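You operate a simulated robot arm through the tools that you are given. There is no shell and no other tool. Be economical: measure what you need, move in short steps, check, and stop when the job is done.

Carry out the task below with a simulated two-armed robot. There is one attempt and no reset: what you move stays moved.

JOB
Pick up the gift carton with one hand, pass it to the other hand and put it on the staff shelf under the long counter top. Set down upright: gift carton.
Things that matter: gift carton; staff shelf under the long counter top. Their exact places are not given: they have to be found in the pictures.

The check looks at the end state, three seconds after you hand in, the way a careful person would. Anything else that was tipped, shoved, dropped, spilled or broken makes it a failure.

ROBOT AND FRAMES
Two 7-joint arms with three-finger grippers on one trunk, on a base that drives. Base frame: it is fixed to the floor where the robot stands at the start and does not move with it; the origin is under the middle of the robot, x ahead of it, y to its left, z up. Readings come in m, degrees, newtons and seconds.
The left shoulder is at the start at [0.042, 0.154, 1.008], the right one opposite. With the tool pointing down near the work surface each hand reaches from about 0.1 to 0.6 m from the robot's upright axis, wherever it stands, measured 20 degrees to its own side. Places, roughly: staff shelf under the long counter top (100x26 cm) [-0.86, 2.22, 0.36]. Payload 2.69 kg a hand.
The tool frame of a hand sits at the grasp point between the pads (the TCP): z along the fingers, y along the line on which they close. The tips reach 0.029 m beyond it. Largest opening 0.12 m; the body of the gripper starts 0.078 m behind the TCP.
Orientation is that of the tool frame in the base frame, as a unit quaternion [x, y, z, w]. With the fingers straight down and closing along the base's y, the tool's x points along the base's -x, its y along +y and its z along -z.

CONTROLS
- The arms move only by the tool servo_tool. It takes "left_moves", "right_moves" or both (then of equal length, played together; a hand with none holds still); each is a list of rows, each a list of 7 numbers: the shift along the tool's x, y, z in units of 20 mm (1.0 is 20 mm), then the turn, a rotation vector about the tool's x, y, z in units of 4 degrees (1.0 is 4 degrees), then the finger opening in m, from 0 to 0.12. In form: [[tx, ty, tz, rx, ry, rz, hand], ...]. A call has 1 to 8 rows; each row shifts and turns the commanded pose from where the row before left it, along the tool's axes as they then stand. A call with a number of a shift or a turn outside -1 to 1 is refused whole. Rows are played at 5 a second. More than 0.05 m and 8.6 degrees between two rows, or a gripper value outside its range, and nothing of the call is played. A pose out of reach is approached as far as the arm can. The call stops where the force on the tool passes 40 N (or 10 N more than at its start, if that is more) or the arm is blocked; 0.2 s more then pass. The fingers move at their own pace and stop on an object; they squeeze with about 43 N. The grip force told is the motor's: it shows also when the fingers shut on nothing. Time passes only in rows, and 0.2 s behind the last, so rows that do not move let the fingers close. The reply holds the time, the measured pose of the TCP, the force on the tool along the base axes, the opening and the grip force, in the units named above and with some noise, with the torque about the TCP (base axes, N m) and any sound that the robot's microphone picked up.
- Cameras (640 x 400 px; columns grow to the right, rows downward): "scene" is now at [0.1542, -0.0145, 1.1831]; the picture's right is [-0.15, -0.99, 0.00], its down [-0.29, 0.04, -0.96] and it looks along [0.94, -0.15, -0.29] (base axes); focal length 214 px, centre (320, 200). "left" rides on the left gripper at [0.063, 0, -0.104] in its tool frame; the picture's right is [0.00, 1.00, 0.00], its down [-0.83, 0.00, -0.56] and it looks along [-0.56, 0.00, 0.83] (tool axes); focal length 275 px, centre (320, 200). "right" rides on the right gripper at [0.063, 0, -0.104] in its tool frame; the picture's right is [0.00, 1.00, 0.00], its down [-0.83, 0.00, -0.56] and it looks along [-0.56, 0.00, 0.83] (tool axes); focal length 275 px, centre (320, 200).
- camera(camera): a new picture of that camera. It takes no simulated time.
- slide_trunk(by): slides the trunk up (or, below 0, down) by that many m; the arms and the scene camera ride with it, the base frame stays. It gives what a move gives, with no picture.
- steer(legs): drives the robot by 1 to 6 legs, each [ahead, left, turn to the left] in m, m and degrees, along the robot's own axes; the way and the turn of a leg run together, so that a leg with both is an arc; at most 1.5 m and 180 degrees a leg. The arms and the cameras ride along, it lands a little off, and it stops where it bumps. It gives what a move gives.
- turn_head(pan, tilt): turns the head with the scene camera to pan (to the left, within 80 degrees either way) and tilt (down, from -29 to 69), counted from straight ahead of the robot. It gives what a move gives.
- point_at(camera, pixels): for up to 12 pixels [column, row] of the newest picture of that camera ("zoom" is the newest enlarged one), the place [x, y, z] in the base frame of the surface seen there, good to about 0.003 m. It takes no simulated time.
- inspect(camera, box): a new picture of the part [left, top, right, bottom] of that camera's present view, enlarged. It takes no simulated time.
- hand_in(): hands the job in; it is judged then, once.

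Work in short steps. Measure before you move; look again where a grasp or a placing could have gone wrong, and mend it. You have 80 turns and 58 pictures in all, those below and enlarged ones among them. Open the grippers and draw the arms clear of the work before you hand the job in, unless the task says otherwise; then end with one line.

The tools are called after "Emit:" as a command line: name --argument value ..., lists and objects as JSON in quotes. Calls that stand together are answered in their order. servo_tool: Moves the arms, as the interface text tells. Its arguments: {"type":"object","properties":{"left_moves":{"type":"array","items":{"type":"array","items":{"type":"number"}}},"right_moves":{"type":"array","items":{"type":"array","items":{"type":"number"}}}},"required":[]} The other tools are called the same way: slide_trunk (by) slides the trunk up or down; steer (legs) drives the base; turn_head (pan, tilt) turns the head that bears the scene camera; camera (camera) takes a picture; point_at (camera, pixels) gives the place of the surface under pixels of a picture; inspect (camera, box) takes an enlarged picture of a part of a camera's view; hand_in () hands the job in.

At the start:

```text
time_s: 0.0
left_tool_pos: [0.3414, 0.0366, 1.1246]
left_orientation: [0.0, 1.0, 0.001, 0.0]
left_force: [-0.1, -0.4, -0.3]
left_wrist_torque: [0.0, 0.0, 0.0]
left_gripper_width: 0.1201
left_grasp_force: 0.1
right_tool_pos: [0.3339, -0.2307, 1.1079]
right_orientation: [0.0, 1.0, 0.0, 0.0]
right_force: [-0.6, 0.6, 0.5]
right_wrist_torque: [0.02, 0.0, 0.0]
right_gripper_width: 0.1201
right_grasp_force: 0.1
trunk travel left (down, up): [-0.375, 0.063]
robot x, y, heading: [-0.0015, -0.0003, -0.0]
head pan, tilt: [-8.7, 17.0]
```

scene: 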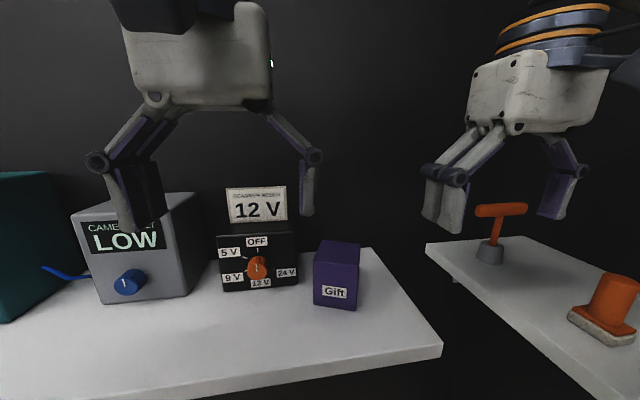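
right: 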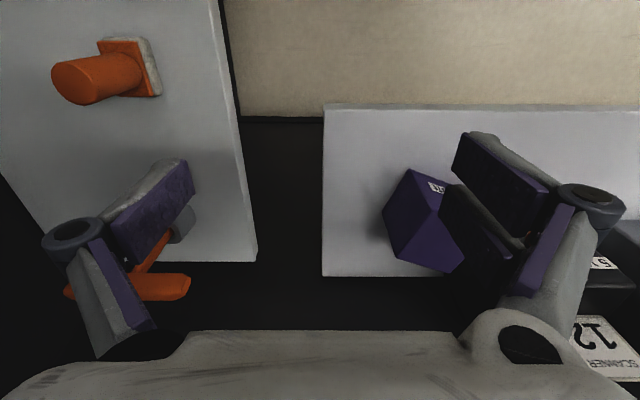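
left: 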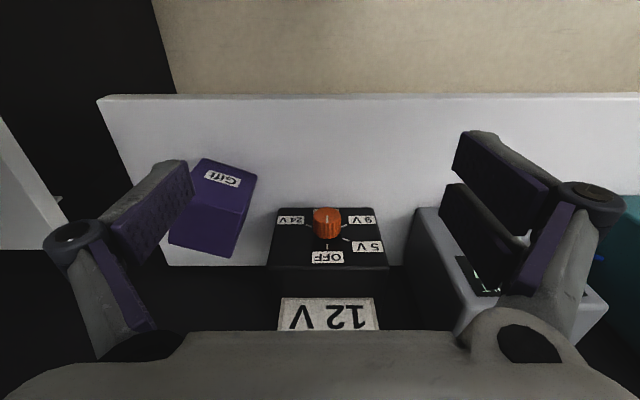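

The gift carton is the purple box near scene px (337,275). I measure its corners and the counter around it.

Emit:
point_at --camera "scene" --pixels '[[316, 262], [354, 265], [322, 244], [358, 244], [316, 300], [354, 305], [359, 290], [335, 252], [335, 285], [290, 240], [430, 350], [380, 290]]'

Emit:
inspect --camera "scene" --box '[200, 180, 460, 342]'

```text
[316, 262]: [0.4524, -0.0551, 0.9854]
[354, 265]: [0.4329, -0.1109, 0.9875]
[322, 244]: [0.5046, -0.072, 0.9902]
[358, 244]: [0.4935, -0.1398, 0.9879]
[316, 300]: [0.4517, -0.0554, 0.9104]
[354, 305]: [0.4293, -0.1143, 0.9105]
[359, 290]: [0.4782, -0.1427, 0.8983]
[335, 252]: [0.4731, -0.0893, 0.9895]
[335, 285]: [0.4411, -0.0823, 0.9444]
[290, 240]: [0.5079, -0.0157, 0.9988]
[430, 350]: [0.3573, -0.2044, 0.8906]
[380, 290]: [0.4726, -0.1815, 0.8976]
```

```text
2.46 times, centred on (330, 261) of scene
```

zoom: 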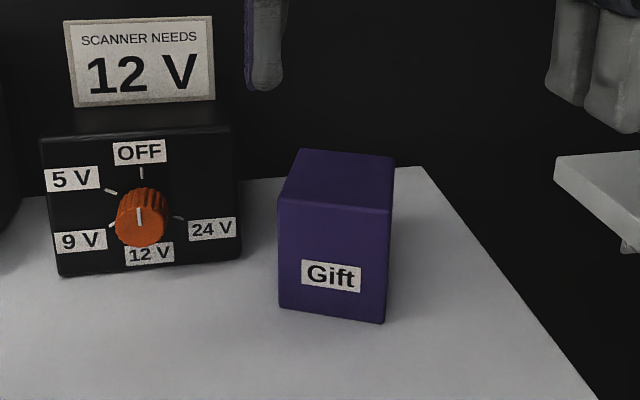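

Carton: about 6x6x9 cm, centre ≈(0.47,-0.095), yaw about -19°, on a top at z≈0.898. Before grasping I look towards the shelf at my left rear to know how it opens.

Emit:
turn_head --pan 80 --tilt 20

Emit:
camera --camera "scene"

```text
time_s: 1.6
left_tool_pos: [0.3417, 0.0372, 1.1249]
left_orientation: [0.0, 1.0, 0.001, 0.0]
left_force: [0.9, -0.3, -0.7]
left_wrist_torque: [-0.01, -0.01, -0.02]
left_gripper_width: 0.12
left_grasp_force: 0.2
right_tool_pos: [0.3336, -0.2294, 1.1077]
right_orientation: [0.0, 1.0, -0.001, 0.001]
right_force: [0.1, 0.2, 0.0]
right_wrist_torque: [-0.01, 0.07, -0.01]
right_gripper_width: 0.1198
right_grasp_force: 0.0
trunk travel left (down, up): [-0.375, 0.063]
robot x, y, heading: [-0.0037, -0.0016, 0.3]
head pan, tilt: [80.0, 20.0]
```

```text
53 pictures are left
```

scene: 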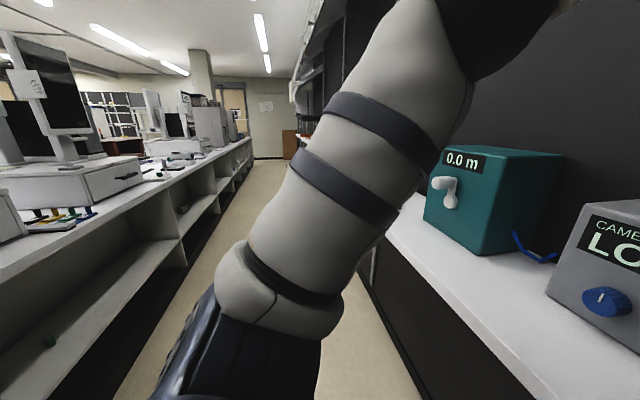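

The long counter with shelves stands behind-left, its open side facing +x. I measure the shelf board and edge pixels.

Emit:
point_at --camera "scene" --pixels '[[120, 280], [60, 330], [170, 265], [178, 240], [90, 250], [40, 290], [195, 215], [205, 205], [160, 190], [60, 245], [48, 340], [200, 195]]'

Emit:
inspect --camera "scene" --box '[0, 120, 280, 400]'

```text
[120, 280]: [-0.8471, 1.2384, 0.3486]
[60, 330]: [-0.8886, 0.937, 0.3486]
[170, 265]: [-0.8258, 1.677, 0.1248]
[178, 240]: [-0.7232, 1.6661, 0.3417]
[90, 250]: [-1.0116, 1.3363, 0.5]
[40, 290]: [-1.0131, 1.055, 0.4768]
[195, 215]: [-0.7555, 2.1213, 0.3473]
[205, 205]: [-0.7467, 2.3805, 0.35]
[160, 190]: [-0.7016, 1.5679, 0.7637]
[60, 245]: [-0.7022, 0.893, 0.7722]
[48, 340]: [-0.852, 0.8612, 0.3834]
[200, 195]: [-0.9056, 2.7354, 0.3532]
```

```text
1.43 times, centred on (140, 260) of scene
```

zoom: 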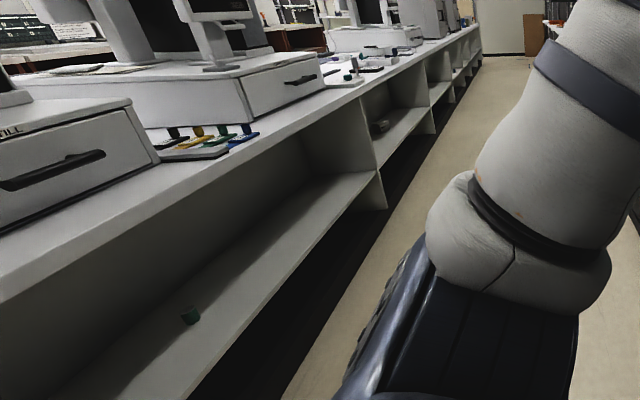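

The target bay spans y≈1.7–2.7, shelf surface z≈0.35, x −0.73…−1.01, top underside ≈0.73. Now back to the carton: look down at it and measure the clearances to the black box and wall.

Emit:
turn_head --pan -10 --tilt 40

Emit:
camera --camera "scene"

```text
time_s: 3.3
left_tool_pos: [0.343, 0.0361, 1.1248]
left_orientation: [0.0, 1.0, -0.001, 0.001]
left_force: [-0.4, -0.5, 0.0]
left_wrist_torque: [0.01, -0.03, 0.02]
left_gripper_width: 0.1199
left_grasp_force: 0.1
right_tool_pos: [0.3346, -0.2307, 1.1083]
right_orientation: [-0.001, 1.0, 0.0, 0.0]
right_force: [-0.1, 0.1, 0.2]
right_wrist_torque: [-0.01, 0.02, -0.02]
right_gripper_width: 0.1201
right_grasp_force: 0.1
trunk travel left (down, up): [-0.375, 0.063]
robot x, y, heading: [-0.0008, 0.0011, 0.3]
head pan, tilt: [-10.0, 40.0]
```

```text
51 pictures are left
```

scene: 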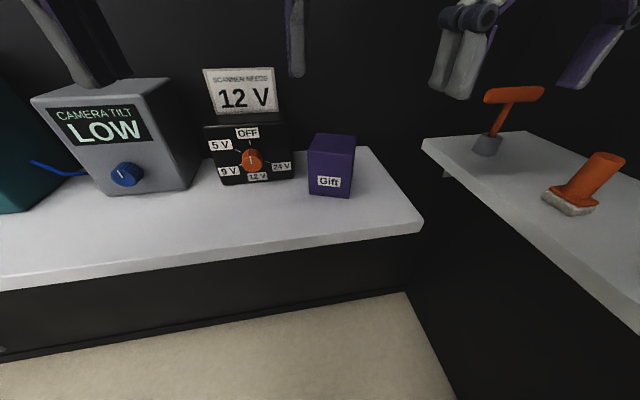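

Emit:
inspect --camera "scene" --box '[260, 110, 420, 210]'

Emit:
point_at --camera "scene" --pixels '[[293, 176], [293, 126], [307, 178], [309, 152], [350, 154], [313, 134], [354, 136], [350, 195], [370, 152], [340, 115], [380, 120], [330, 145]]'

```text
4.00 times, centred on (340, 160) of scene
```

zoom: 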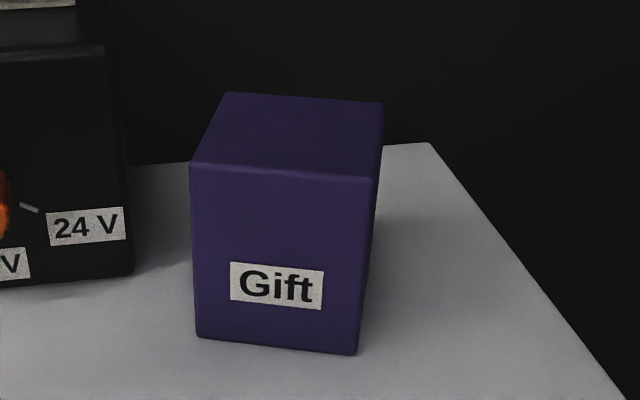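

```text
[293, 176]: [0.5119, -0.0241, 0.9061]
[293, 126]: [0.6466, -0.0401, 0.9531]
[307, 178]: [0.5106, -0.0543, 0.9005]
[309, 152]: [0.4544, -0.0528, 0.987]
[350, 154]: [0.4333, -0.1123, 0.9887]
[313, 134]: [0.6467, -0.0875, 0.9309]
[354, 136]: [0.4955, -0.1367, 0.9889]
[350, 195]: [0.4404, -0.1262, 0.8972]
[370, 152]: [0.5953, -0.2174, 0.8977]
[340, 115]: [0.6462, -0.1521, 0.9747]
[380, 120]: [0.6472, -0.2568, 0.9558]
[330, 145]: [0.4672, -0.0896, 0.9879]
```

Carton: centre (0.475,−0.095), yaw ≈−20.5°, top 0.988. I move the left hand aside and bring the right hand above the carton, with fingers narrowed to 0.095.

Emit:
servo_tool --left_moves '[[0, 1, -0.3, 0, 0, 0, 0.12], [0, 1, -0.3, 0, 0, 0, 0.12], [0, 1, -0.3, 0, 0, 0, 0.12], [0, 1, -0.3, 0, 0, 0, 0.12], [0, 1, -0.3, 0, 0, 0, 0.12], [0, 0, 0, 0, 0, 0, 0.12], [0, 0, 0, 0, 0, 0, 0.12], [0, 0, 0, 0, 0, 0, 0.12]]' --right_moves '[[-0.877, 0.848, 0, 0, 0, 0, 0.095], [-0.877, 0.848, 0, 0, 0, 0, 0.095], [-0.877, 0.848, 0, 0, 0, 0, 0.095], [-0.877, 0.848, 0, 0, 0, 0, 0.095], [-0.877, 0.848, 0, 0, 0, 0, 0.095], [-0.877, 0.848, 0, 0, 0, 0, 0.095], [-0.877, 0.848, 0, 0, 0, 0, 0.095], [-0.877, 0.848, 0, 0, 0, 0, 0.095]]'

Emit:
servo_tool --right_moves '[[0, 0, 0, 0, 0, 0.85, 0.095], [0, 0, 0, 0, 0, 0.85, 0.095], [0, 0, 0, 0, 0, 0.85, 0.095], [0, 0, 0, 0, 0, 0.85, 0.095], [0, 0, 0, 0, 0, 0.85, 0.095], [0, 0, 0, 0, 0, 0.85, 0.095], [0, 0, 0, 0, 0, 0, 0.095]]'

Emit:
camera --camera "right"

Emit:
camera --camera "scene"

```text
time_s: 5.1
left_tool_pos: [0.3424, 0.1346, 1.1521]
left_orientation: [-0.001, 1.0, -0.002, 0.001]
left_force: [-0.3, 0.1, -0.2]
left_wrist_torque: [0.04, 0.02, -0.02]
left_gripper_width: 0.1197
left_grasp_force: 0.0
left hand out of reach, approached as far as the arm can: row 5
right_tool_pos: [0.4753, -0.0914, 1.1073]
right_orientation: [-0.001, 1.0, 0.0, 0.0]
right_force: [0.1, 0.0, -0.2]
right_wrist_torque: [-0.03, 0.01, 0.0]
right_gripper_width: 0.0952
right_grasp_force: 0.1
trunk travel left (down, up): [-0.375, 0.063]
robot x, y, heading: [-0.0011, -0.0034, 0.0]
head pan, tilt: [-10.0, 40.0]
```

```text
time_s: 6.7
left_tool_pos: [0.342, 0.1347, 1.151]
left_orientation: [-0.001, 1.0, -0.001, 0.001]
left_force: [-0.5, 0.4, 0.7]
left_wrist_torque: [-0.01, 0.02, 0.01]
left_gripper_width: 0.1204
left_grasp_force: 0.1
right_tool_pos: [0.4743, -0.0943, 1.1084]
right_orientation: [0.177, 0.984, 0.0, 0.0]
right_force: [0.1, -0.3, 0.2]
right_wrist_torque: [0.02, 0.0, -0.02]
right_gripper_width: 0.0953
right_grasp_force: 0.1
trunk travel left (down, up): [-0.375, 0.063]
robot x, y, heading: [0.0021, 0.0016, -0.2]
head pan, tilt: [-10.0, 40.0]
```

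```text
49 pictures are left
```

right: 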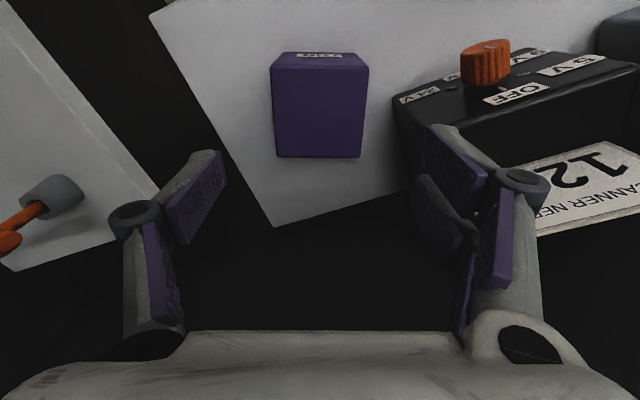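

```text
48 pictures are left
```

scene: 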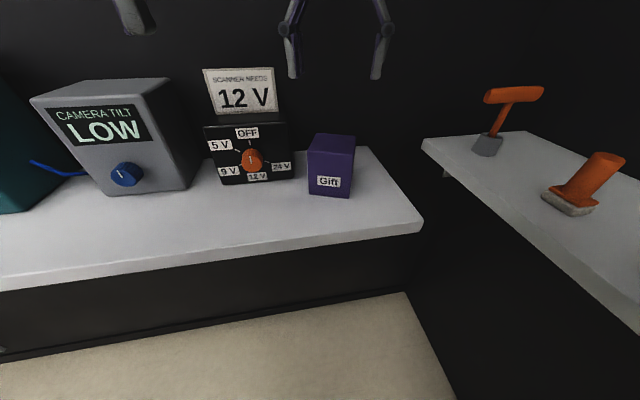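

The carton is centred and squared in the right camera (px 320). Descending 0.14 m.

Emit:
servo_tool --right_moves '[[0, 0, 1, 0, 0, 0, 0.095], [0, 0, 1, 0, 0, 0, 0.095], [0, 0, 1, 0, 0, 0, 0.095], [0, 0, 1, 0, 0, 0, 0.095], [0, 0, 1, 0, 0, 0, 0.095], [0, 0, 1, 0, 0, 0, 0.095], [0, 0, 1, 0, 0, 0, 0.095], [0, 0, 0, 0, 0, 0, 0.095]]'

Emit:
camera --camera "right"

```text
time_s: 8.5
left_tool_pos: [0.3422, 0.1346, 1.1504]
left_orientation: [-0.001, 1.0, -0.001, 0.001]
left_force: [0.0, -0.3, -0.2]
left_wrist_torque: [0.0, -0.04, -0.04]
left_gripper_width: 0.12
left_grasp_force: 0.0
right_tool_pos: [0.475, -0.0947, 0.9688]
right_orientation: [0.176, 0.984, 0.0, 0.0]
right_force: [0.3, 0.7, 0.1]
right_wrist_torque: [0.03, 0.0, -0.02]
right_gripper_width: 0.0952
right_grasp_force: 0.0
trunk travel left (down, up): [-0.375, 0.063]
robot x, y, heading: [-0.0022, 0.0009, 0.2]
head pan, tilt: [-10.0, 40.0]
```

```text
47 pictures are left
```

right: 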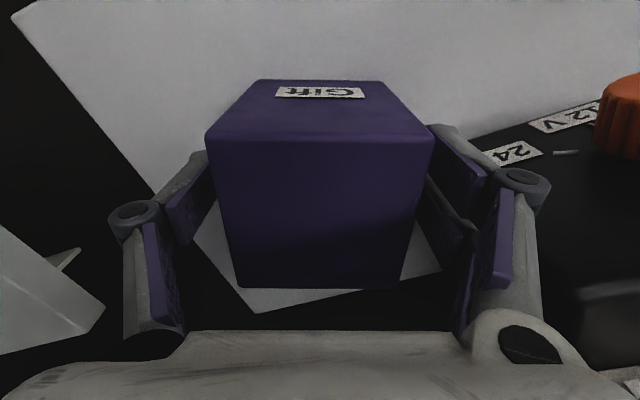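

Fingers straddle the carton evenly. Closing, waiting, then lifting.

Emit:
servo_tool --right_moves '[[0, 0, 0, 0, 0, 0, 0.0], [0, 0, 0, 0, 0, 0, 0.0], [0, 0, 0, 0, 0, 0, 0.0]]'

Emit:
servo_tool --right_moves '[[0, 0, -0.5, 0, 0, 0, 0.0], [0, 0, -0.5, 0, 0, 0, 0.0], [0, 0, -1, 0, 0, 0, 0.0], [0, 0, -1, 0, 0, 0, 0.0], [0, 0, -1, 0, 0, 0, 0.0], [0, 0, -1, 0, 0, 0, 0.0]]'

Emit:
camera --camera "right"

```text
time_s: 9.3
left_tool_pos: [0.3427, 0.1339, 1.1509]
left_orientation: [0.0, 1.0, -0.001, 0.001]
left_force: [-0.9, -0.5, 0.3]
left_wrist_torque: [0.01, 0.01, 0.04]
left_gripper_width: 0.1201
left_grasp_force: 0.0
right_tool_pos: [0.4747, -0.0935, 0.9681]
right_orientation: [0.177, 0.984, 0.0, -0.001]
right_force: [-0.1, 0.0, 2.3]
right_wrist_torque: [-0.17, 0.11, 0.01]
right_gripper_width: 0.0744
right_grasp_force: 42.8
trunk travel left (down, up): [-0.375, 0.063]
robot x, y, heading: [0.0046, -0.003, 0.2]
head pan, tilt: [-10.0, 40.0]
```

```text
time_s: 10.7
left_tool_pos: [0.3426, 0.1342, 1.151]
left_orientation: [0.0, 1.0, -0.001, 0.0]
left_force: [-0.1, 0.2, -0.5]
left_wrist_torque: [0.0, 0.03, 0.04]
left_gripper_width: 0.1203
left_grasp_force: 0.1
right_tool_pos: [0.4754, -0.0939, 1.0675]
right_orientation: [0.178, 0.984, 0.0, 0.0]
right_force: [0.5, 0.2, -1.9]
right_wrist_torque: [-0.02, 0.01, 0.0]
right_gripper_width: 0.0748
right_grasp_force: 43.1
trunk travel left (down, up): [-0.375, 0.063]
robot x, y, heading: [0.0009, 0.0027, 0.2]
head pan, tilt: [-10.0, 40.0]
```

```text
46 pictures are left
```

right: 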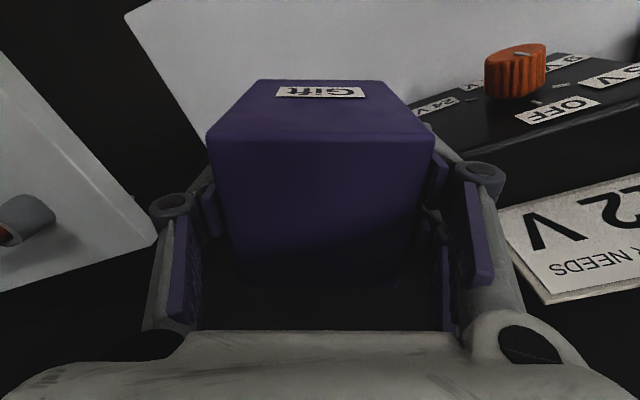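

Carton held (width 0.074, 43 N). I back off from the counter 0.18 m to get free room for the hand-over.

Emit:
steer --legs '[[-0.18, 0, 0]]'

Emit:
turn_head --pan 0 --tilt 25

Emit:
camera --camera "scene"

```text
time_s: 12.2
left_tool_pos: [0.1615, 0.1351, 1.1509]
left_orientation: [-0.001, 1.0, -0.001, 0.002]
left_force: [-0.6, -0.1, 0.1]
left_wrist_torque: [0.01, -0.01, 0.01]
left_gripper_width: 0.1198
left_grasp_force: 0.0
right_tool_pos: [0.2945, -0.0929, 1.068]
right_orientation: [0.177, 0.984, -0.001, 0.0]
right_force: [-0.9, 0.0, -1.8]
right_wrist_torque: [-0.03, -0.04, -0.01]
right_gripper_width: 0.0746
right_grasp_force: 42.7
trunk travel left (down, up): [-0.375, 0.063]
robot x, y, heading: [-0.1803, 0.0023, -0.0]
head pan, tilt: [-10.0, 40.0]
```

```text
time_s: 13.0
left_tool_pos: [0.1609, 0.1332, 1.1505]
left_orientation: [-0.002, 1.0, -0.001, 0.001]
left_force: [-0.5, 0.8, 0.4]
left_wrist_torque: [0.0, 0.01, -0.02]
left_gripper_width: 0.12
left_grasp_force: 0.0
right_tool_pos: [0.2951, -0.0948, 1.0673]
right_orientation: [0.176, 0.984, -0.001, 0.0]
right_force: [-0.1, 0.0, -1.7]
right_wrist_torque: [-0.01, -0.01, -0.01]
right_gripper_width: 0.0747
right_grasp_force: 43.3
trunk travel left (down, up): [-0.375, 0.063]
robot x, y, heading: [-0.1789, 0.0008, 0.0]
head pan, tilt: [0.0, 25.0]
```

```text
45 pictures are left
```

scene: 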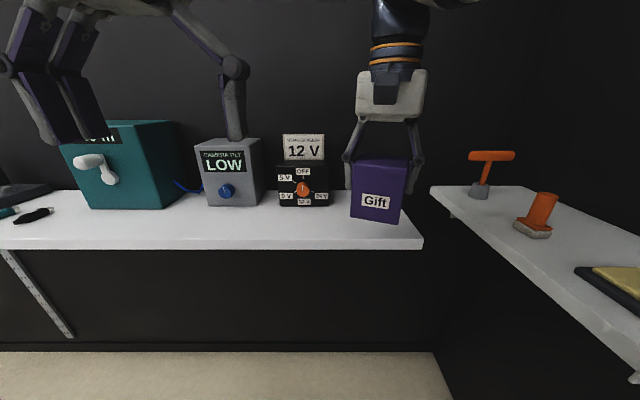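

Check how far teal box handle, gray box and counter edges stick out before turning left in the aisle.

Emit:
point_at --camera "scene" --pixels '[[88, 160], [112, 178], [110, 210], [225, 192], [207, 205], [200, 247], [40, 216], [375, 180], [404, 200], [398, 225], [352, 217]]'

Emit:
turn_head --pan 80 --tilt 30

Emit:
camera --camera "scene"

```text
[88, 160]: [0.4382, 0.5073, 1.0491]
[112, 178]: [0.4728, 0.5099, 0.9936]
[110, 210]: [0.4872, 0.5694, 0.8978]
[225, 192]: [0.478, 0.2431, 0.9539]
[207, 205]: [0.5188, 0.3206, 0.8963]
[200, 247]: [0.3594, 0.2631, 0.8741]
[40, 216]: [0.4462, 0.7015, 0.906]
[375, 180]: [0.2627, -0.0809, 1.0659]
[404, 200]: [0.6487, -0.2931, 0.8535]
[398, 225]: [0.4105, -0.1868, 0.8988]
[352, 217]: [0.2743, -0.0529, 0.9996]
```

```text
time_s: 14.5
left_tool_pos: [0.1612, 0.1356, 1.1507]
left_orientation: [-0.001, 1.0, -0.001, 0.001]
left_force: [0.4, 0.0, 0.2]
left_wrist_torque: [0.0, 0.01, 0.0]
left_gripper_width: 0.1201
left_grasp_force: 0.0
right_tool_pos: [0.2956, -0.0935, 1.0674]
right_orientation: [0.177, 0.984, -0.001, 0.0]
right_force: [0.0, 0.2, -1.4]
right_wrist_torque: [-0.03, 0.02, 0.03]
right_gripper_width: 0.0745
right_grasp_force: 43.2
trunk travel left (down, up): [-0.375, 0.063]
robot x, y, heading: [-0.1788, -0.0022, 0.1]
head pan, tilt: [80.0, 30.0]
```

```text
44 pictures are left
```

scene: 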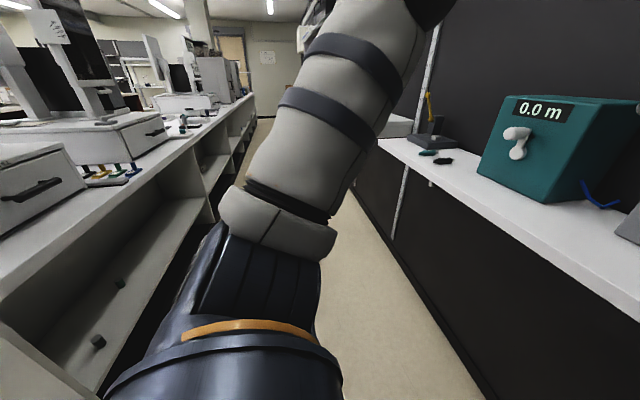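

Measure the left arm's elbow extent, since it will sweep toward the long counter when turning.

Emit:
point_at --camera "scene" --pixels '[[225, 210], [190, 300], [120, 390], [200, 380], [330, 240], [340, 390], [60, 150], [130, 165], [190, 130], [400, 215], [440, 140], [180, 105]]'

```text
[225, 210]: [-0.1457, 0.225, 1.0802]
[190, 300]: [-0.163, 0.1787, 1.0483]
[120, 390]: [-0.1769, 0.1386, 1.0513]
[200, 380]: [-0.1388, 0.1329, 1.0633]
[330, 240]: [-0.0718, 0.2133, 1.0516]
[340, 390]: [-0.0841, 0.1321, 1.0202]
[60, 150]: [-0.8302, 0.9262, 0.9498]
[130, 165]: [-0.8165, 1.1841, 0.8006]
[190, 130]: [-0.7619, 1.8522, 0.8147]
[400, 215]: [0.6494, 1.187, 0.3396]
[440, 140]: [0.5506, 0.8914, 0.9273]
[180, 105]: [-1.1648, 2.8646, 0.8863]
```

All arm parts lie well inside the aisle's clear radius. I turn left 90° in place.

Emit:
steer --legs '[[0, 0, 90]]'

Emit:
turn_head --pan 0 --tilt 35

Emit:
camera --camera "scene"

```text
time_s: 18.7
left_tool_pos: [-0.3154, 0.3429, 1.1516]
left_orientation: [-0.707, 0.707, 0.0, 0.001]
left_force: [-0.3, 0.5, -0.1]
left_wrist_torque: [0.04, 0.02, -0.03]
left_gripper_width: 0.12
left_grasp_force: 0.1
right_tool_pos: [-0.0869, 0.4752, 1.0684]
right_orientation: [-0.571, 0.821, 0.001, 0.0]
right_force: [0.1, -0.1, -2.0]
right_wrist_torque: [0.01, 0.02, -0.02]
right_gripper_width: 0.0744
right_grasp_force: 43.1
trunk travel left (down, up): [-0.375, 0.063]
robot x, y, heading: [-0.1796, 0.0008, 90.4]
head pan, tilt: [80.0, 30.0]
```

```text
time_s: 20.2
left_tool_pos: [-0.3158, 0.3426, 1.151]
left_orientation: [0.708, -0.707, 0.0, -0.002]
left_force: [-0.8, 0.0, -0.1]
left_wrist_torque: [-0.01, -0.01, 0.02]
left_gripper_width: 0.12
left_grasp_force: 0.1
right_tool_pos: [-0.0866, 0.4755, 1.0676]
right_orientation: [-0.571, 0.821, 0.0, 0.0]
right_force: [0.5, 0.2, -2.7]
right_wrist_torque: [0.01, 0.0, -0.01]
right_gripper_width: 0.0745
right_grasp_force: 42.9
trunk travel left (down, up): [-0.375, 0.063]
robot x, y, heading: [-0.1793, 0.0032, 90.1]
head pan, tilt: [0.0, 35.0]
```

```text
43 pictures are left
```

scene: 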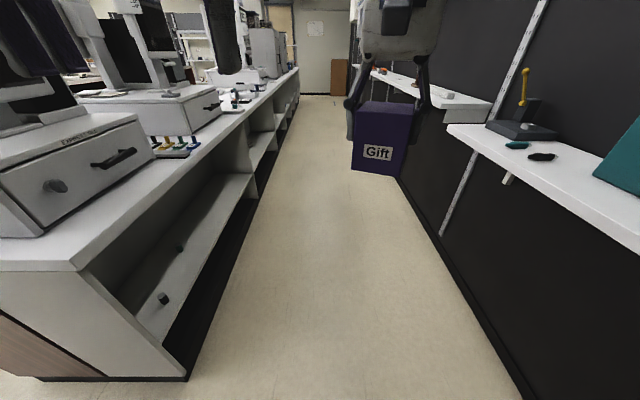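

Open aisle here: I do the hand-over now. Right hand lowers and yaws; the left lowers and yaws toward the planned side-approach.

Emit:
servo_tool --left_moves '[[0, 0, 0.65, 0, 0, 1, 0.12], [0, 0, 0.65, 0, 0, 1, 0.12], [0, 0, 0.65, 0, 0, 1, 0.12], [0, 0, 0.65, 0, 0, 1, 0.12], [0, 0, 0.65, 0, 0, 1, 0.12], [0, 0, 0.65, 0, 0, 1, 0.12], [0, 0, 0.65, 0, 0, 1, 0.12], [0, 0, 0.65, 0, 0, 1, 0.12]]' --right_moves '[[0, 0, 0.8, 0, 0, -0.95, 0], [0, 0, 0.8, 0, 0, -0.95, 0], [0, 0, 0.8, 0, 0, -0.95, 0], [0, 0, 0.8, 0, 0, -0.95, 0], [0, 0, 0.8, 0, 0, -0.95, 0], [0, 0, 0.8, 0, 0, -0.95, 0], [0, 0, 0.8, 0, 0, -0.95, 0], [0, 0, 0.8, 0, 0, -0.95, 0]]'

Emit:
servo_tool --left_moves '[[0, 0, 0, 0, 0, 1, 0.12], [0, 0, 0, 0, 0, 1, 0.12], [0, 0, 0, 0, 0, 1, 0.12], [0, 0, 0, 0, 0, 1, 0.12], [0, 0, 0, 0, -1, 0, 0.12], [0, 0, 0, 0, -1, 0, 0.12], [0, 0, 0, 0, -1, 0, 0.12], [0, 0, 0, 0, -1, 0, 0.12]]' --right_moves '[[0, 0, 0, 0, 0, -0.95, 0], [0, 0, 0, 0, 0, -0.95, 0], [0, 0, 0, 0, 0, -0.95, 0], [0, 0, 0, 0, 0, -0.95, 0], [0, 0, 0, 0, 0, -0.95, 0], [0, 0, 0, 0, 0, -0.95, 0], [0, 0, 0, 0, 0, -0.95, 0], [0, 0, 0, 0, 0, -0.95, 0]]'

```text
time_s: 22.0
left_tool_pos: [-0.3144, 0.3418, 1.047]
left_orientation: [-0.485, 0.874, 0.0, 0.002]
left_force: [0.2, 0.5, 0.3]
left_wrist_torque: [-0.01, -0.01, 0.0]
left_gripper_width: 0.1198
left_grasp_force: 0.0
right_tool_pos: [-0.0867, 0.4744, 0.9382]
right_orientation: [0.766, -0.643, 0.0, 0.0]
right_force: [0.0, 0.4, -2.6]
right_wrist_torque: [0.01, 0.01, -0.01]
right_gripper_width: 0.0746
right_grasp_force: 42.5
trunk travel left (down, up): [-0.375, 0.063]
robot x, y, heading: [-0.1789, -0.0033, 90.1]
head pan, tilt: [0.0, 35.0]
```

```text
time_s: 23.8
left_tool_pos: [-0.3145, 0.3421, 1.047]
left_orientation: [-0.355, 0.924, 0.051, 0.132]
left_force: [-0.3, -0.3, -0.3]
left_wrist_torque: [0.01, -0.01, 0.01]
left_gripper_width: 0.12
left_grasp_force: 0.1
right_tool_pos: [-0.0861, 0.4751, 0.9392]
right_orientation: [0.908, -0.419, 0.001, -0.001]
right_force: [0.4, -0.2, -2.2]
right_wrist_torque: [0.0, -0.01, 0.01]
right_gripper_width: 0.0745
right_grasp_force: 43.5
trunk travel left (down, up): [-0.375, 0.063]
robot x, y, heading: [-0.1793, 0.0002, 89.8]
head pan, tilt: [0.0, 35.0]
```

Right hand holds the carton squared to the planned approach (−49° in robot frame). I tilt the left tool to ~42° below horizontal and shift the right hand slightly forward-left.

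Emit:
servo_tool --left_moves '[[0, 0, 0, 0, -1, 0, 0.12], [0, 0, 0, 0, -1, 0, 0.12], [0, 0, 0, 0, -1, 0, 0.12], [0, 0, 0, 0, -1, 0, 0.12], [0, 0, 0, 0, -1, 0, 0.12], [0, 0, 0, 0, -1, 0, 0.12], [0, 0, 0, 0, -1, 0, 0.12], [0, 0, 0, 0, -1, 0, 0.12]]' --right_moves '[[-0.39, 0.025, 0, 0, 0, -0.05, 0], [-0.39, 0.025, 0, 0, 0, -0.05, 0], [-0.39, 0.025, 0, 0, 0, -0.05, 0], [-0.39, 0.025, 0, 0, 0, -0.05, 0], [-0.39, 0.025, 0, 0, 0, -0.05, 0], [-0.39, 0.025, 0, 0, 0, -0.05, 0], [-0.39, 0.025, 0, 0, 0, -0.05, 0], [-0.39, 0.025, 0, 0, 0, -0.05, 0]]'

Emit:
camera --camera "left"

Emit:
camera --camera "scene"

```text
time_s: 25.6
left_tool_pos: [-0.3148, 0.3417, 1.0462]
left_orientation: [-0.327, 0.852, 0.147, 0.382]
left_force: [0.3, 0.6, -0.1]
left_wrist_torque: [-0.02, 0.02, 0.05]
left_gripper_width: 0.1203
left_grasp_force: 0.1
right_tool_pos: [-0.1303, 0.5188, 0.939]
right_orientation: [0.914, -0.406, 0.0, 0.0]
right_force: [0.4, -0.8, -2.0]
right_wrist_torque: [-0.03, 0.02, 0.0]
right_gripper_width: 0.0745
right_grasp_force: 43.0
trunk travel left (down, up): [-0.375, 0.063]
robot x, y, heading: [-0.1811, -0.0003, 89.9]
head pan, tilt: [0.0, 35.0]
```

```text
42 pictures are left
```

left: 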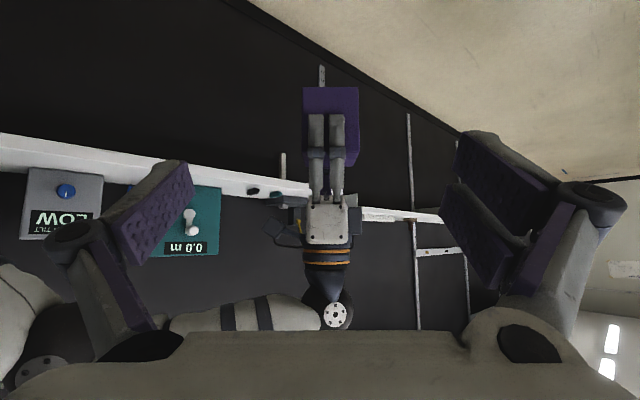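

```text
41 pictures are left
```

scene: 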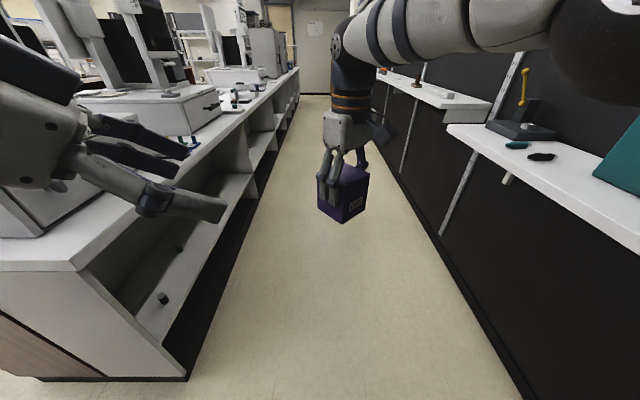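

The left camera sees the carton (px 330,110, inverted) between its fingers, with the right fingers edge-on. I measure the near face corners.

Emit:
point_at --camera "left" --pixels '[[307, 92], [356, 92], [307, 110], [354, 140], [330, 92], [356, 120], [316, 155]]'

Emit:
inspect --camera "left" --box '[250, 60, 410, 160]'

```text
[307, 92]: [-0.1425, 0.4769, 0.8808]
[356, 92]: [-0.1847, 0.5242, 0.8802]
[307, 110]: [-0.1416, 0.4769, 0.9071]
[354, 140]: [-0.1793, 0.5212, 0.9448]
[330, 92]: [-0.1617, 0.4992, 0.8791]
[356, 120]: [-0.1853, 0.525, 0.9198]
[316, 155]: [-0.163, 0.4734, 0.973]
```

```text
4.00 times, centred on (330, 110) of left
```

zoom: 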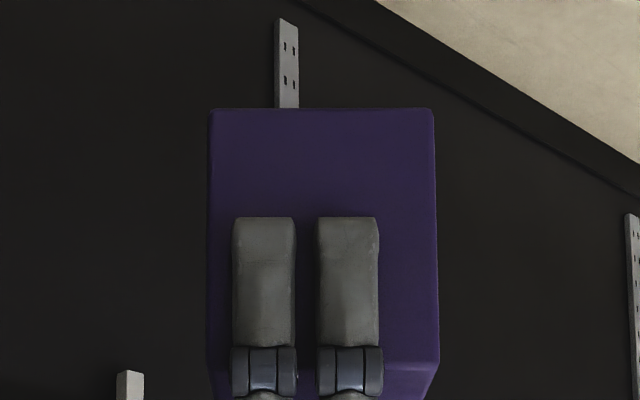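

Palm clearance to the near right finger matters; I measure that finger and its knuckle in the zoom.

Emit:
point_at --camera "zoom" --pixels '[[265, 230], [265, 280], [265, 330], [265, 370], [350, 370], [348, 280], [320, 120], [430, 200]]'

Emit:
point_at --camera "left" --pixels '[[318, 165], [318, 180], [318, 195], [325, 225], [325, 245], [336, 180], [345, 215], [310, 212]]'

```text
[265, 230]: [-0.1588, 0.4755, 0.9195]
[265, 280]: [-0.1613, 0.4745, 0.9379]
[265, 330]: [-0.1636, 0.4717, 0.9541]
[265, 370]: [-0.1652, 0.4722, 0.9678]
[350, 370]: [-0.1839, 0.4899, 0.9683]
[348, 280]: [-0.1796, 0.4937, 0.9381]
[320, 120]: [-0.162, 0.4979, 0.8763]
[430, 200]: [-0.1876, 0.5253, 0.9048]
```

```text
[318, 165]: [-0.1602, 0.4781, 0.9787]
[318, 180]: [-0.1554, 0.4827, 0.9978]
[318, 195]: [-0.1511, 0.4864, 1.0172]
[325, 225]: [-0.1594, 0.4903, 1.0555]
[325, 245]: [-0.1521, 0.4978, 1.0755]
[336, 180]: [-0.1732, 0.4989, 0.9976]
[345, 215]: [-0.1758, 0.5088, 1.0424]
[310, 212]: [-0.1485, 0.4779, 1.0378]
```

Near finger/knuckle stick out 13–22 mm, so I flatten the left tool to ~18° below horizontal, which gives palm clearance. Then align it laterally.

Emit:
servo_tool --left_moves '[[0, 0, 0, 0, -1, 0, 0.12], [0, 0, 0, 0, -1, 0, 0.12], [0, 0, 0, 0, -1, 0, 0.12], [0, 0, 0, 0, -1, 0, 0.12], [0, 0, 0, 0, -1, 0, 0.12], [0, 0, 0, 0, -1, 0, 0.12]]'

Emit:
servo_tool --left_moves '[[0.957, 0.28, 0, 0, 0, 0, 0.12], [0.957, 0.28, 0, 0, 0, 0, 0.12], [0.957, 0.28, 0, 0, 0, 0, 0.12], [0, 0, 1, 0, 0, 0, 0.12], [0, 0, 1, 0, 0, 0, 0.12], [0, 0, 1, 0, 0, 0, 0.12], [0, 0, 1, 0, 0, 0, 0.12], [0, 0, 0, 0, 0, 0, 0.12]]'

Emit:
camera --camera "left"

Emit:
camera --camera "scene"

```text
time_s: 27.0
left_tool_pos: [-0.3228, 0.3611, 1.0597]
left_orientation: [-0.288, 0.755, 0.21, 0.551]
left_force: [0.1, 0.2, 0.4]
left_wrist_torque: [0.01, 0.02, 0.01]
left_gripper_width: 0.1201
left_grasp_force: 0.1
left hand out of reach, approached as far as the arm can: row 4, 5, 6
right_tool_pos: [-0.1313, 0.5191, 0.9388]
right_orientation: [0.914, -0.406, 0.0, 0.001]
right_force: [0.1, -0.3, -2.1]
right_wrist_torque: [0.02, -0.01, -0.02]
right_gripper_width: 0.0745
right_grasp_force: 42.5
trunk travel left (down, up): [-0.375, 0.063]
robot x, y, heading: [-0.1823, 0.001, 89.9]
head pan, tilt: [0.0, 35.0]
```

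```text
time_s: 28.8
left_tool_pos: [-0.2937, 0.4205, 0.9829]
left_orientation: [-0.29, 0.754, 0.212, 0.55]
left_force: [-1.3, 0.2, 0.3]
left_wrist_torque: [0.01, 0.03, -0.02]
left_gripper_width: 0.1199
left_grasp_force: 0.1
left hand out of reach, approached as far as the arm can: row 1, 2
right_tool_pos: [-0.1303, 0.5203, 0.9387]
right_orientation: [0.914, -0.406, 0.0, 0.0]
right_force: [0.1, -0.2, -2.5]
right_wrist_torque: [-0.01, 0.02, -0.02]
right_gripper_width: 0.0745
right_grasp_force: 42.9
trunk travel left (down, up): [-0.375, 0.063]
robot x, y, heading: [-0.1771, 0.0044, 89.9]
head pan, tilt: [0.0, 35.0]
```

```text
39 pictures are left
```

left: 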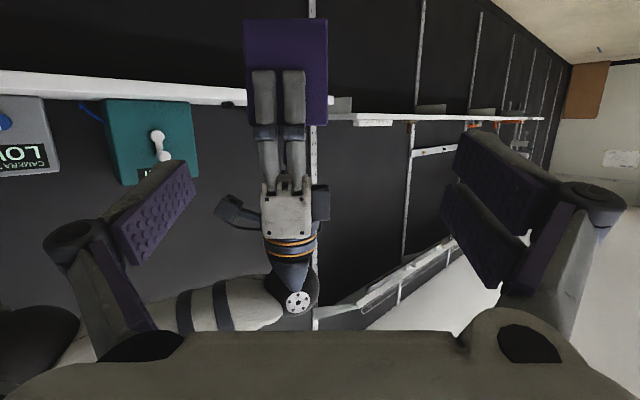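

```text
38 pictures are left
```

scene: 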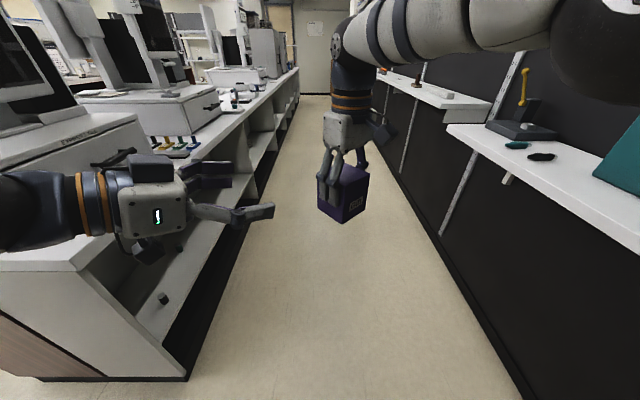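

Orientation is right; remaining offset in tool axes is (+18, −28, +192) mm. I fix the lateral offset and advance 0.1 m.

Emit:
servo_tool --left_moves '[[0.46, -0.69, 0, 0, 0, 0, 0.12], [0.46, -0.69, 0, 0, 0, 0, 0.12], [0, 0, 1, 0, 0, 0, 0.12], [0, 0, 1, 0, 0, 0, 0.12], [0, 0, 1, 0, 0, 0, 0.12], [0, 0, 1, 0, 0, 0, 0.12], [0, 0, 1, 0, 0, 0, 0.12], [0, 0, 0, 0, 0, 0, 0.12]]'

Emit:
camera --camera "left"

```text
time_s: 30.6
left_tool_pos: [-0.212, 0.4707, 0.9375]
left_orientation: [-0.29, 0.754, 0.211, 0.55]
left_force: [-0.9, -0.5, 0.1]
left_wrist_torque: [-0.02, 0.0, -0.04]
left_gripper_width: 0.12
left_grasp_force: 0.1
left hand out of reach, approached as far as the arm can: row 2
right_tool_pos: [-0.13, 0.5192, 0.9387]
right_orientation: [0.913, -0.407, 0.0, 0.0]
right_force: [0.4, 0.3, -1.6]
right_wrist_torque: [-0.03, -0.04, 0.04]
right_gripper_width: 0.0746
right_grasp_force: 43.3
trunk travel left (down, up): [-0.375, 0.063]
robot x, y, heading: [-0.1764, -0.002, 89.7]
head pan, tilt: [0.0, 35.0]
```

```text
37 pictures are left
```

left: 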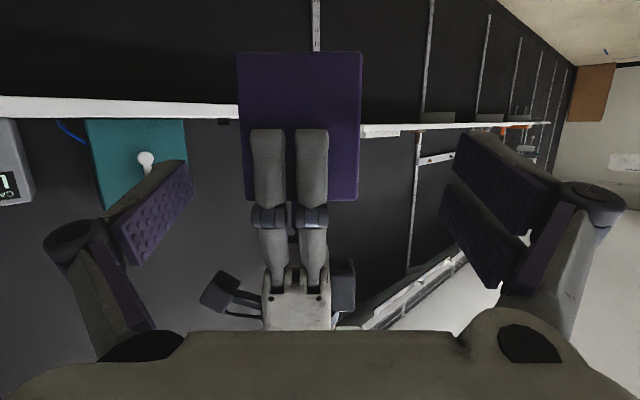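

Carton at px 238–361. Re-measure it from here before the final approach.

Emit:
point_at --camera "left" --pixels '[[242, 60], [357, 60], [300, 60], [250, 190], [350, 180], [300, 54], [268, 140], [268, 210], [312, 215]]'

```text
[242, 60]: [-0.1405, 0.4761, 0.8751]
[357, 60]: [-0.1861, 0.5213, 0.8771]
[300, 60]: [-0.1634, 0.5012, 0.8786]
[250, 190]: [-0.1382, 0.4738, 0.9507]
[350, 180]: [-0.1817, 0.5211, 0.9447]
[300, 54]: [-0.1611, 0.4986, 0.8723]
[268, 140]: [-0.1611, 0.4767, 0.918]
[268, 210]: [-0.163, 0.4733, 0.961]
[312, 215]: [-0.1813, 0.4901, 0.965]
```

Consistent with the plan. Final approach: 88 mm ahead with small lateral correction.

Emit:
servo_tool --left_moves '[[0.11, -0.3, 0, 0, 0, 0, 0.12], [0.11, -0.25, 0.4, 0, 0, 0, 0.12], [0, 0, 0.8, 0, 0, 0, 0.12], [0, 0, 0.8, 0, 0, 0, 0.12], [0, 0, 0.8, 0, 0, 0, 0.12], [0, 0, 0.8, 0, 0, 0, 0.12], [0, 0, 0.75, 0, 0, 0, 0.12], [0, 0, 0, 0, 0, 0, 0.12]]'

Emit:
camera --camera "left"

Emit:
inspect --camera "scene" --box '[200, 60, 440, 260]'

```text
time_s: 32.4
left_tool_pos: [-0.1424, 0.5187, 0.9081]
left_orientation: [-0.289, 0.754, 0.211, 0.551]
left_force: [-0.4, 0.1, 0.1]
left_wrist_torque: [-0.02, 0.02, 0.03]
left_gripper_width: 0.12
left_grasp_force: 0.1
right_tool_pos: [-0.1299, 0.5192, 0.939]
right_orientation: [0.913, -0.407, 0.0, -0.001]
right_force: [0.0, 0.2, -2.8]
right_wrist_torque: [0.01, 0.01, -0.01]
right_gripper_width: 0.0746
right_grasp_force: 42.7
trunk travel left (down, up): [-0.375, 0.063]
robot x, y, heading: [-0.1835, -0.0017, 89.8]
head pan, tilt: [0.0, 35.0]
```

```text
36 pictures are left
```

left: 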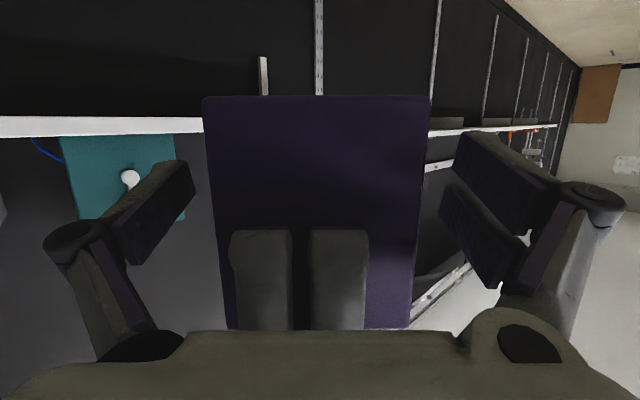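

```text
2.00 times, centred on (320, 160) of scene
```

zoom: 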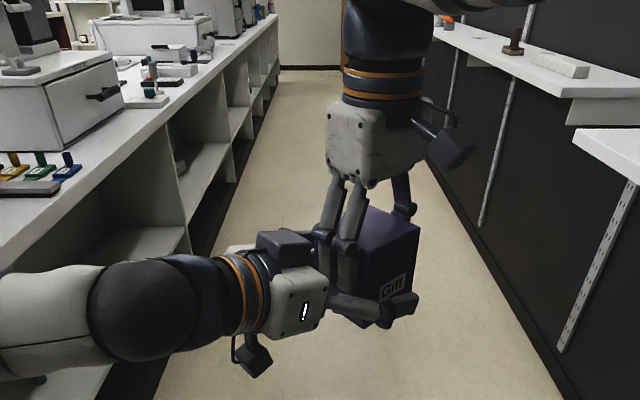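

Fingers straddle the carton with no contact forces. Close the left hand.

Emit:
servo_tool --left_moves '[[0, 0, 0, 0, 0, 0, 0.0], [0, 0, 0, 0, 0, 0, 0.0], [0, 0, 0, 0, 0, 0, 0.0], [0, 0, 0, 0, 0, 0, 0.0]]'

Emit:
camera --camera "left"

```text
time_s: 33.4
left_tool_pos: [-0.1423, 0.5177, 0.9073]
left_orientation: [-0.289, 0.754, 0.21, 0.551]
left_force: [-2.8, -11.9, 3.7]
left_wrist_torque: [-0.11, 0.01, -0.42]
left_gripper_width: 0.0743
left_grasp_force: 43.2
right_tool_pos: [-0.1298, 0.5194, 0.939]
right_orientation: [0.913, -0.408, 0.0, -0.001]
right_force: [2.9, 12.7, -6.0]
right_wrist_torque: [0.52, -0.09, 0.28]
right_gripper_width: 0.0742
right_grasp_force: 42.7
trunk travel left (down, up): [-0.375, 0.063]
robot x, y, heading: [-0.182, 0.0026, 90.0]
head pan, tilt: [0.0, 35.0]
```

```text
34 pictures are left
```

left: 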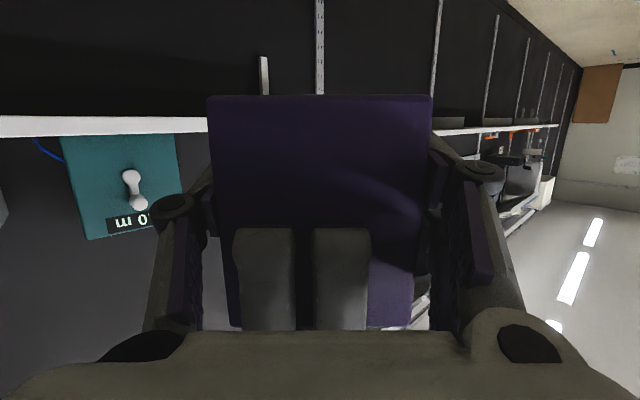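

Both hands grip firmly. Open the right hand only slightly (0.09) and let it settle, then raise it straight up.

Emit:
servo_tool --right_moves '[[0, 0, 0, 0, 0, 0, 0.09], [0, 0, 0, 0, 0, 0, 0.09], [0, 0, 0, 0, 0, 0, 0.09]]'

Emit:
servo_tool --right_moves '[[0, 0, -0.5, 0, 0, 0, 0.09], [0, 0, -1, 0, 0, 0, 0.09], [0, 0, -1, 0, 0, 0, 0.09], [0, 0, -1, 0, 0, 0, 0.09], [0, 0, -1, 0, 0, 0, 0.09], [0, 0, -1, 0, 0, 0, 0.09], [0, 0, -1, 0, 0, 0, 0.09], [0, 0, -1, 0, 0, 0, 0.09]]'

Emit:
camera --camera "left"

Emit:
camera --camera "scene"

```text
time_s: 34.2
left_tool_pos: [-0.1432, 0.517, 0.9071]
left_orientation: [-0.289, 0.755, 0.211, 0.55]
left_force: [0.5, -0.5, -0.2]
left_wrist_torque: [-0.01, 0.0, -0.04]
left_gripper_width: 0.0746
left_grasp_force: 43.2
right_tool_pos: [-0.131, 0.5198, 0.9398]
right_orientation: [0.914, -0.407, 0.0, 0.0]
right_force: [0.7, -0.1, 0.7]
right_wrist_torque: [0.03, 0.06, 0.03]
right_gripper_width: 0.0901
right_grasp_force: 0.0
trunk travel left (down, up): [-0.375, 0.063]
robot x, y, heading: [-0.1783, 0.0013, 89.8]
head pan, tilt: [0.0, 35.0]
```

```text
time_s: 36.0
left_tool_pos: [-0.1428, 0.5168, 0.9067]
left_orientation: [-0.29, 0.754, 0.212, 0.551]
left_force: [-0.3, -1.2, 0.3]
left_wrist_torque: [-0.03, 0.0, 0.01]
left_gripper_width: 0.0746
left_grasp_force: 42.9
right_tool_pos: [-0.1238, 0.5093, 1.0534]
right_orientation: [0.913, -0.407, -0.001, 0.0]
right_force: [-0.6, 0.0, -0.5]
right_wrist_torque: [0.01, -0.05, 0.01]
right_gripper_width: 0.0901
right_grasp_force: 0.0
right hand out of reach, approached as far as the arm can: row 6, 7, 8
trunk travel left (down, up): [-0.375, 0.063]
robot x, y, heading: [-0.1815, -0.0042, 90.1]
head pan, tilt: [0.0, 35.0]
```

```text
33 pictures are left
```

left: 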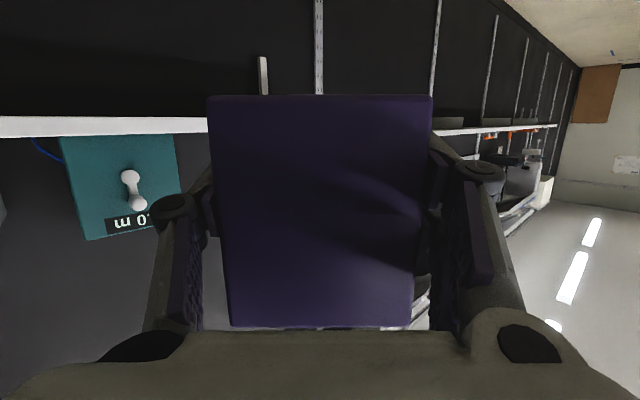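

```text
32 pictures are left
```

scene: 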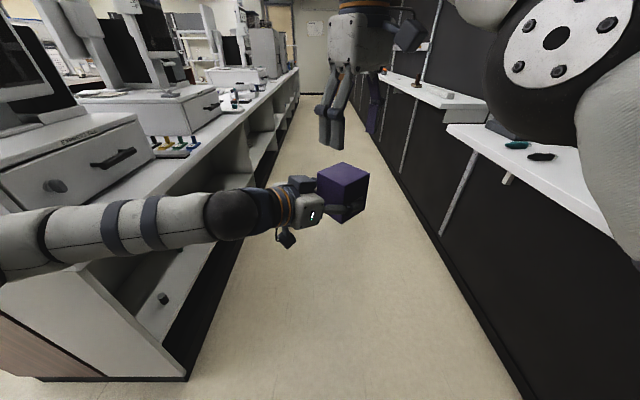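

Carton is now in the left hand alone. I pull the right hand back and measure the left arm's outward extent for driving.

Emit:
servo_tool --right_moves '[[1, 0, 0, 0, 0, 0.9, 0.09], [1, 0, 0, 0, 0, 0.9, 0.09], [1, 0, 0, 0, 0, 0.9, 0.09], [1, 0, 0, 0, 0, 0.9, 0.09], [1, 0, 0, 0, 0, 0.9, 0.09], [1, 0, 0, 0, 0, 0.9, 0.09], [1, 0, 0, 0, 0, 0.9, 0.09], [1, 0, 0, 0, 0, 0.9, 0.09]]'

Emit:
turn_head --pan 45 --tilt 35

Emit:
camera --camera "scene"

Emit:
point_at --camera "scene" --pixels '[[100, 200], [200, 230], [320, 200]]'

```text
time_s: 37.8
left_tool_pos: [-0.1416, 0.5164, 0.9073]
left_orientation: [-0.289, 0.755, 0.211, 0.55]
left_force: [-0.4, 0.2, 0.2]
left_wrist_torque: [0.01, 0.03, 0.01]
left_gripper_width: 0.0745
left_grasp_force: 42.8
right_tool_pos: [-0.0473, 0.3718, 1.0548]
right_orientation: [0.783, -0.622, 0.001, -0.001]
right_force: [-0.5, 0.5, -0.3]
right_wrist_torque: [-0.01, 0.03, -0.01]
right_gripper_width: 0.0901
right_grasp_force: 0.1
trunk travel left (down, up): [-0.375, 0.063]
robot x, y, heading: [-0.1802, 0.0005, 89.9]
head pan, tilt: [0.0, 35.0]
```

```text
time_s: 39.0
left_tool_pos: [-0.1431, 0.5182, 0.9062]
left_orientation: [-0.289, 0.755, 0.21, 0.55]
left_force: [-0.5, -0.1, -0.6]
left_wrist_torque: [-0.04, 0.04, 0.02]
left_gripper_width: 0.0747
left_grasp_force: 42.6
right_tool_pos: [-0.0478, 0.3721, 1.0543]
right_orientation: [0.784, -0.621, 0.001, -0.001]
right_force: [0.0, -0.3, -0.4]
right_wrist_torque: [-0.01, 0.01, -0.01]
right_gripper_width: 0.0899
right_grasp_force: 0.0
trunk travel left (down, up): [-0.375, 0.063]
robot x, y, heading: [-0.1797, 0.0026, 89.9]
head pan, tilt: [45.0, 35.0]
```

```text
31 pictures are left
```

scene: 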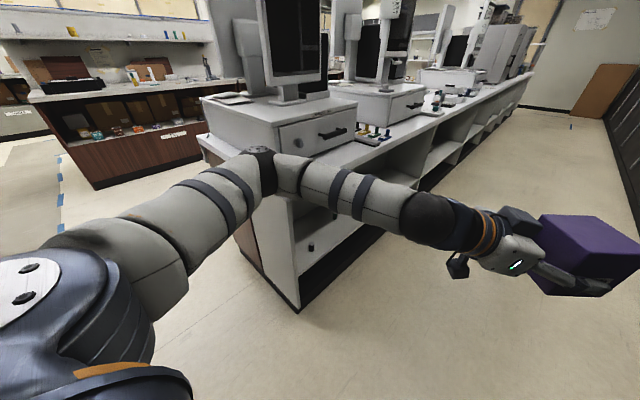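

```text
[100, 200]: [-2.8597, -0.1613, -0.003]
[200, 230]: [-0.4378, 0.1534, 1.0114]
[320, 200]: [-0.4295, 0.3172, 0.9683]
```

Elbow near px (262,160); measure it and drawer fronts, and look at the right side.

Emit:
point_at --camera "scene" --pixels '[[258, 165], [290, 175], [320, 133], [420, 105], [440, 100], [345, 185], [270, 280], [440, 145], [430, 160]]'

Emit:
turn_head --pan -50 --tilt 35

Emit:
camera --camera "scene"

```text
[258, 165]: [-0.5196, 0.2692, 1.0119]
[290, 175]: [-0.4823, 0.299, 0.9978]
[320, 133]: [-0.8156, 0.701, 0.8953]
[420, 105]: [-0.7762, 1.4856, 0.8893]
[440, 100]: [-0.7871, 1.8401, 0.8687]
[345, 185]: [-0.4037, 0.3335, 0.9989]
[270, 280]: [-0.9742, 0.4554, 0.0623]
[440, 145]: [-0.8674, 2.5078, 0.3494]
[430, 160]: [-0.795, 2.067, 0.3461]
```

```text
time_s: 40.7
left_tool_pos: [-0.1423, 0.5176, 0.9081]
left_orientation: [-0.289, 0.754, 0.211, 0.55]
left_force: [0.0, 0.3, -0.4]
left_wrist_torque: [-0.05, 0.03, 0.02]
left_gripper_width: 0.0746
left_grasp_force: 42.9
right_tool_pos: [-0.0482, 0.3711, 1.0552]
right_orientation: [0.784, -0.621, -0.001, 0.0]
right_force: [1.1, -0.4, 0.0]
right_wrist_torque: [-0.01, 0.03, 0.01]
right_gripper_width: 0.0898
right_grasp_force: 0.0
trunk travel left (down, up): [-0.375, 0.063]
robot x, y, heading: [-0.1782, -0.0006, 89.8]
head pan, tilt: [-50.0, 35.0]
```

```text
30 pictures are left
```

scene: 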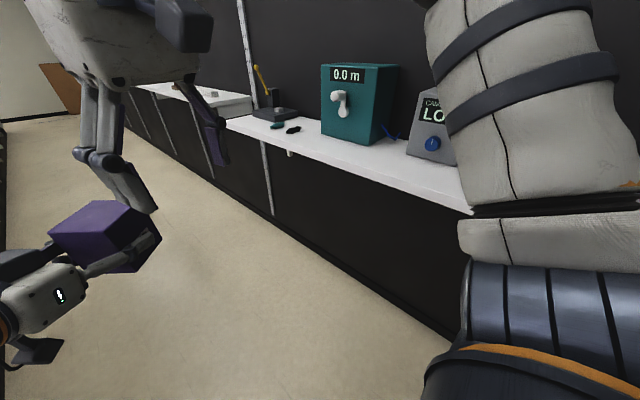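

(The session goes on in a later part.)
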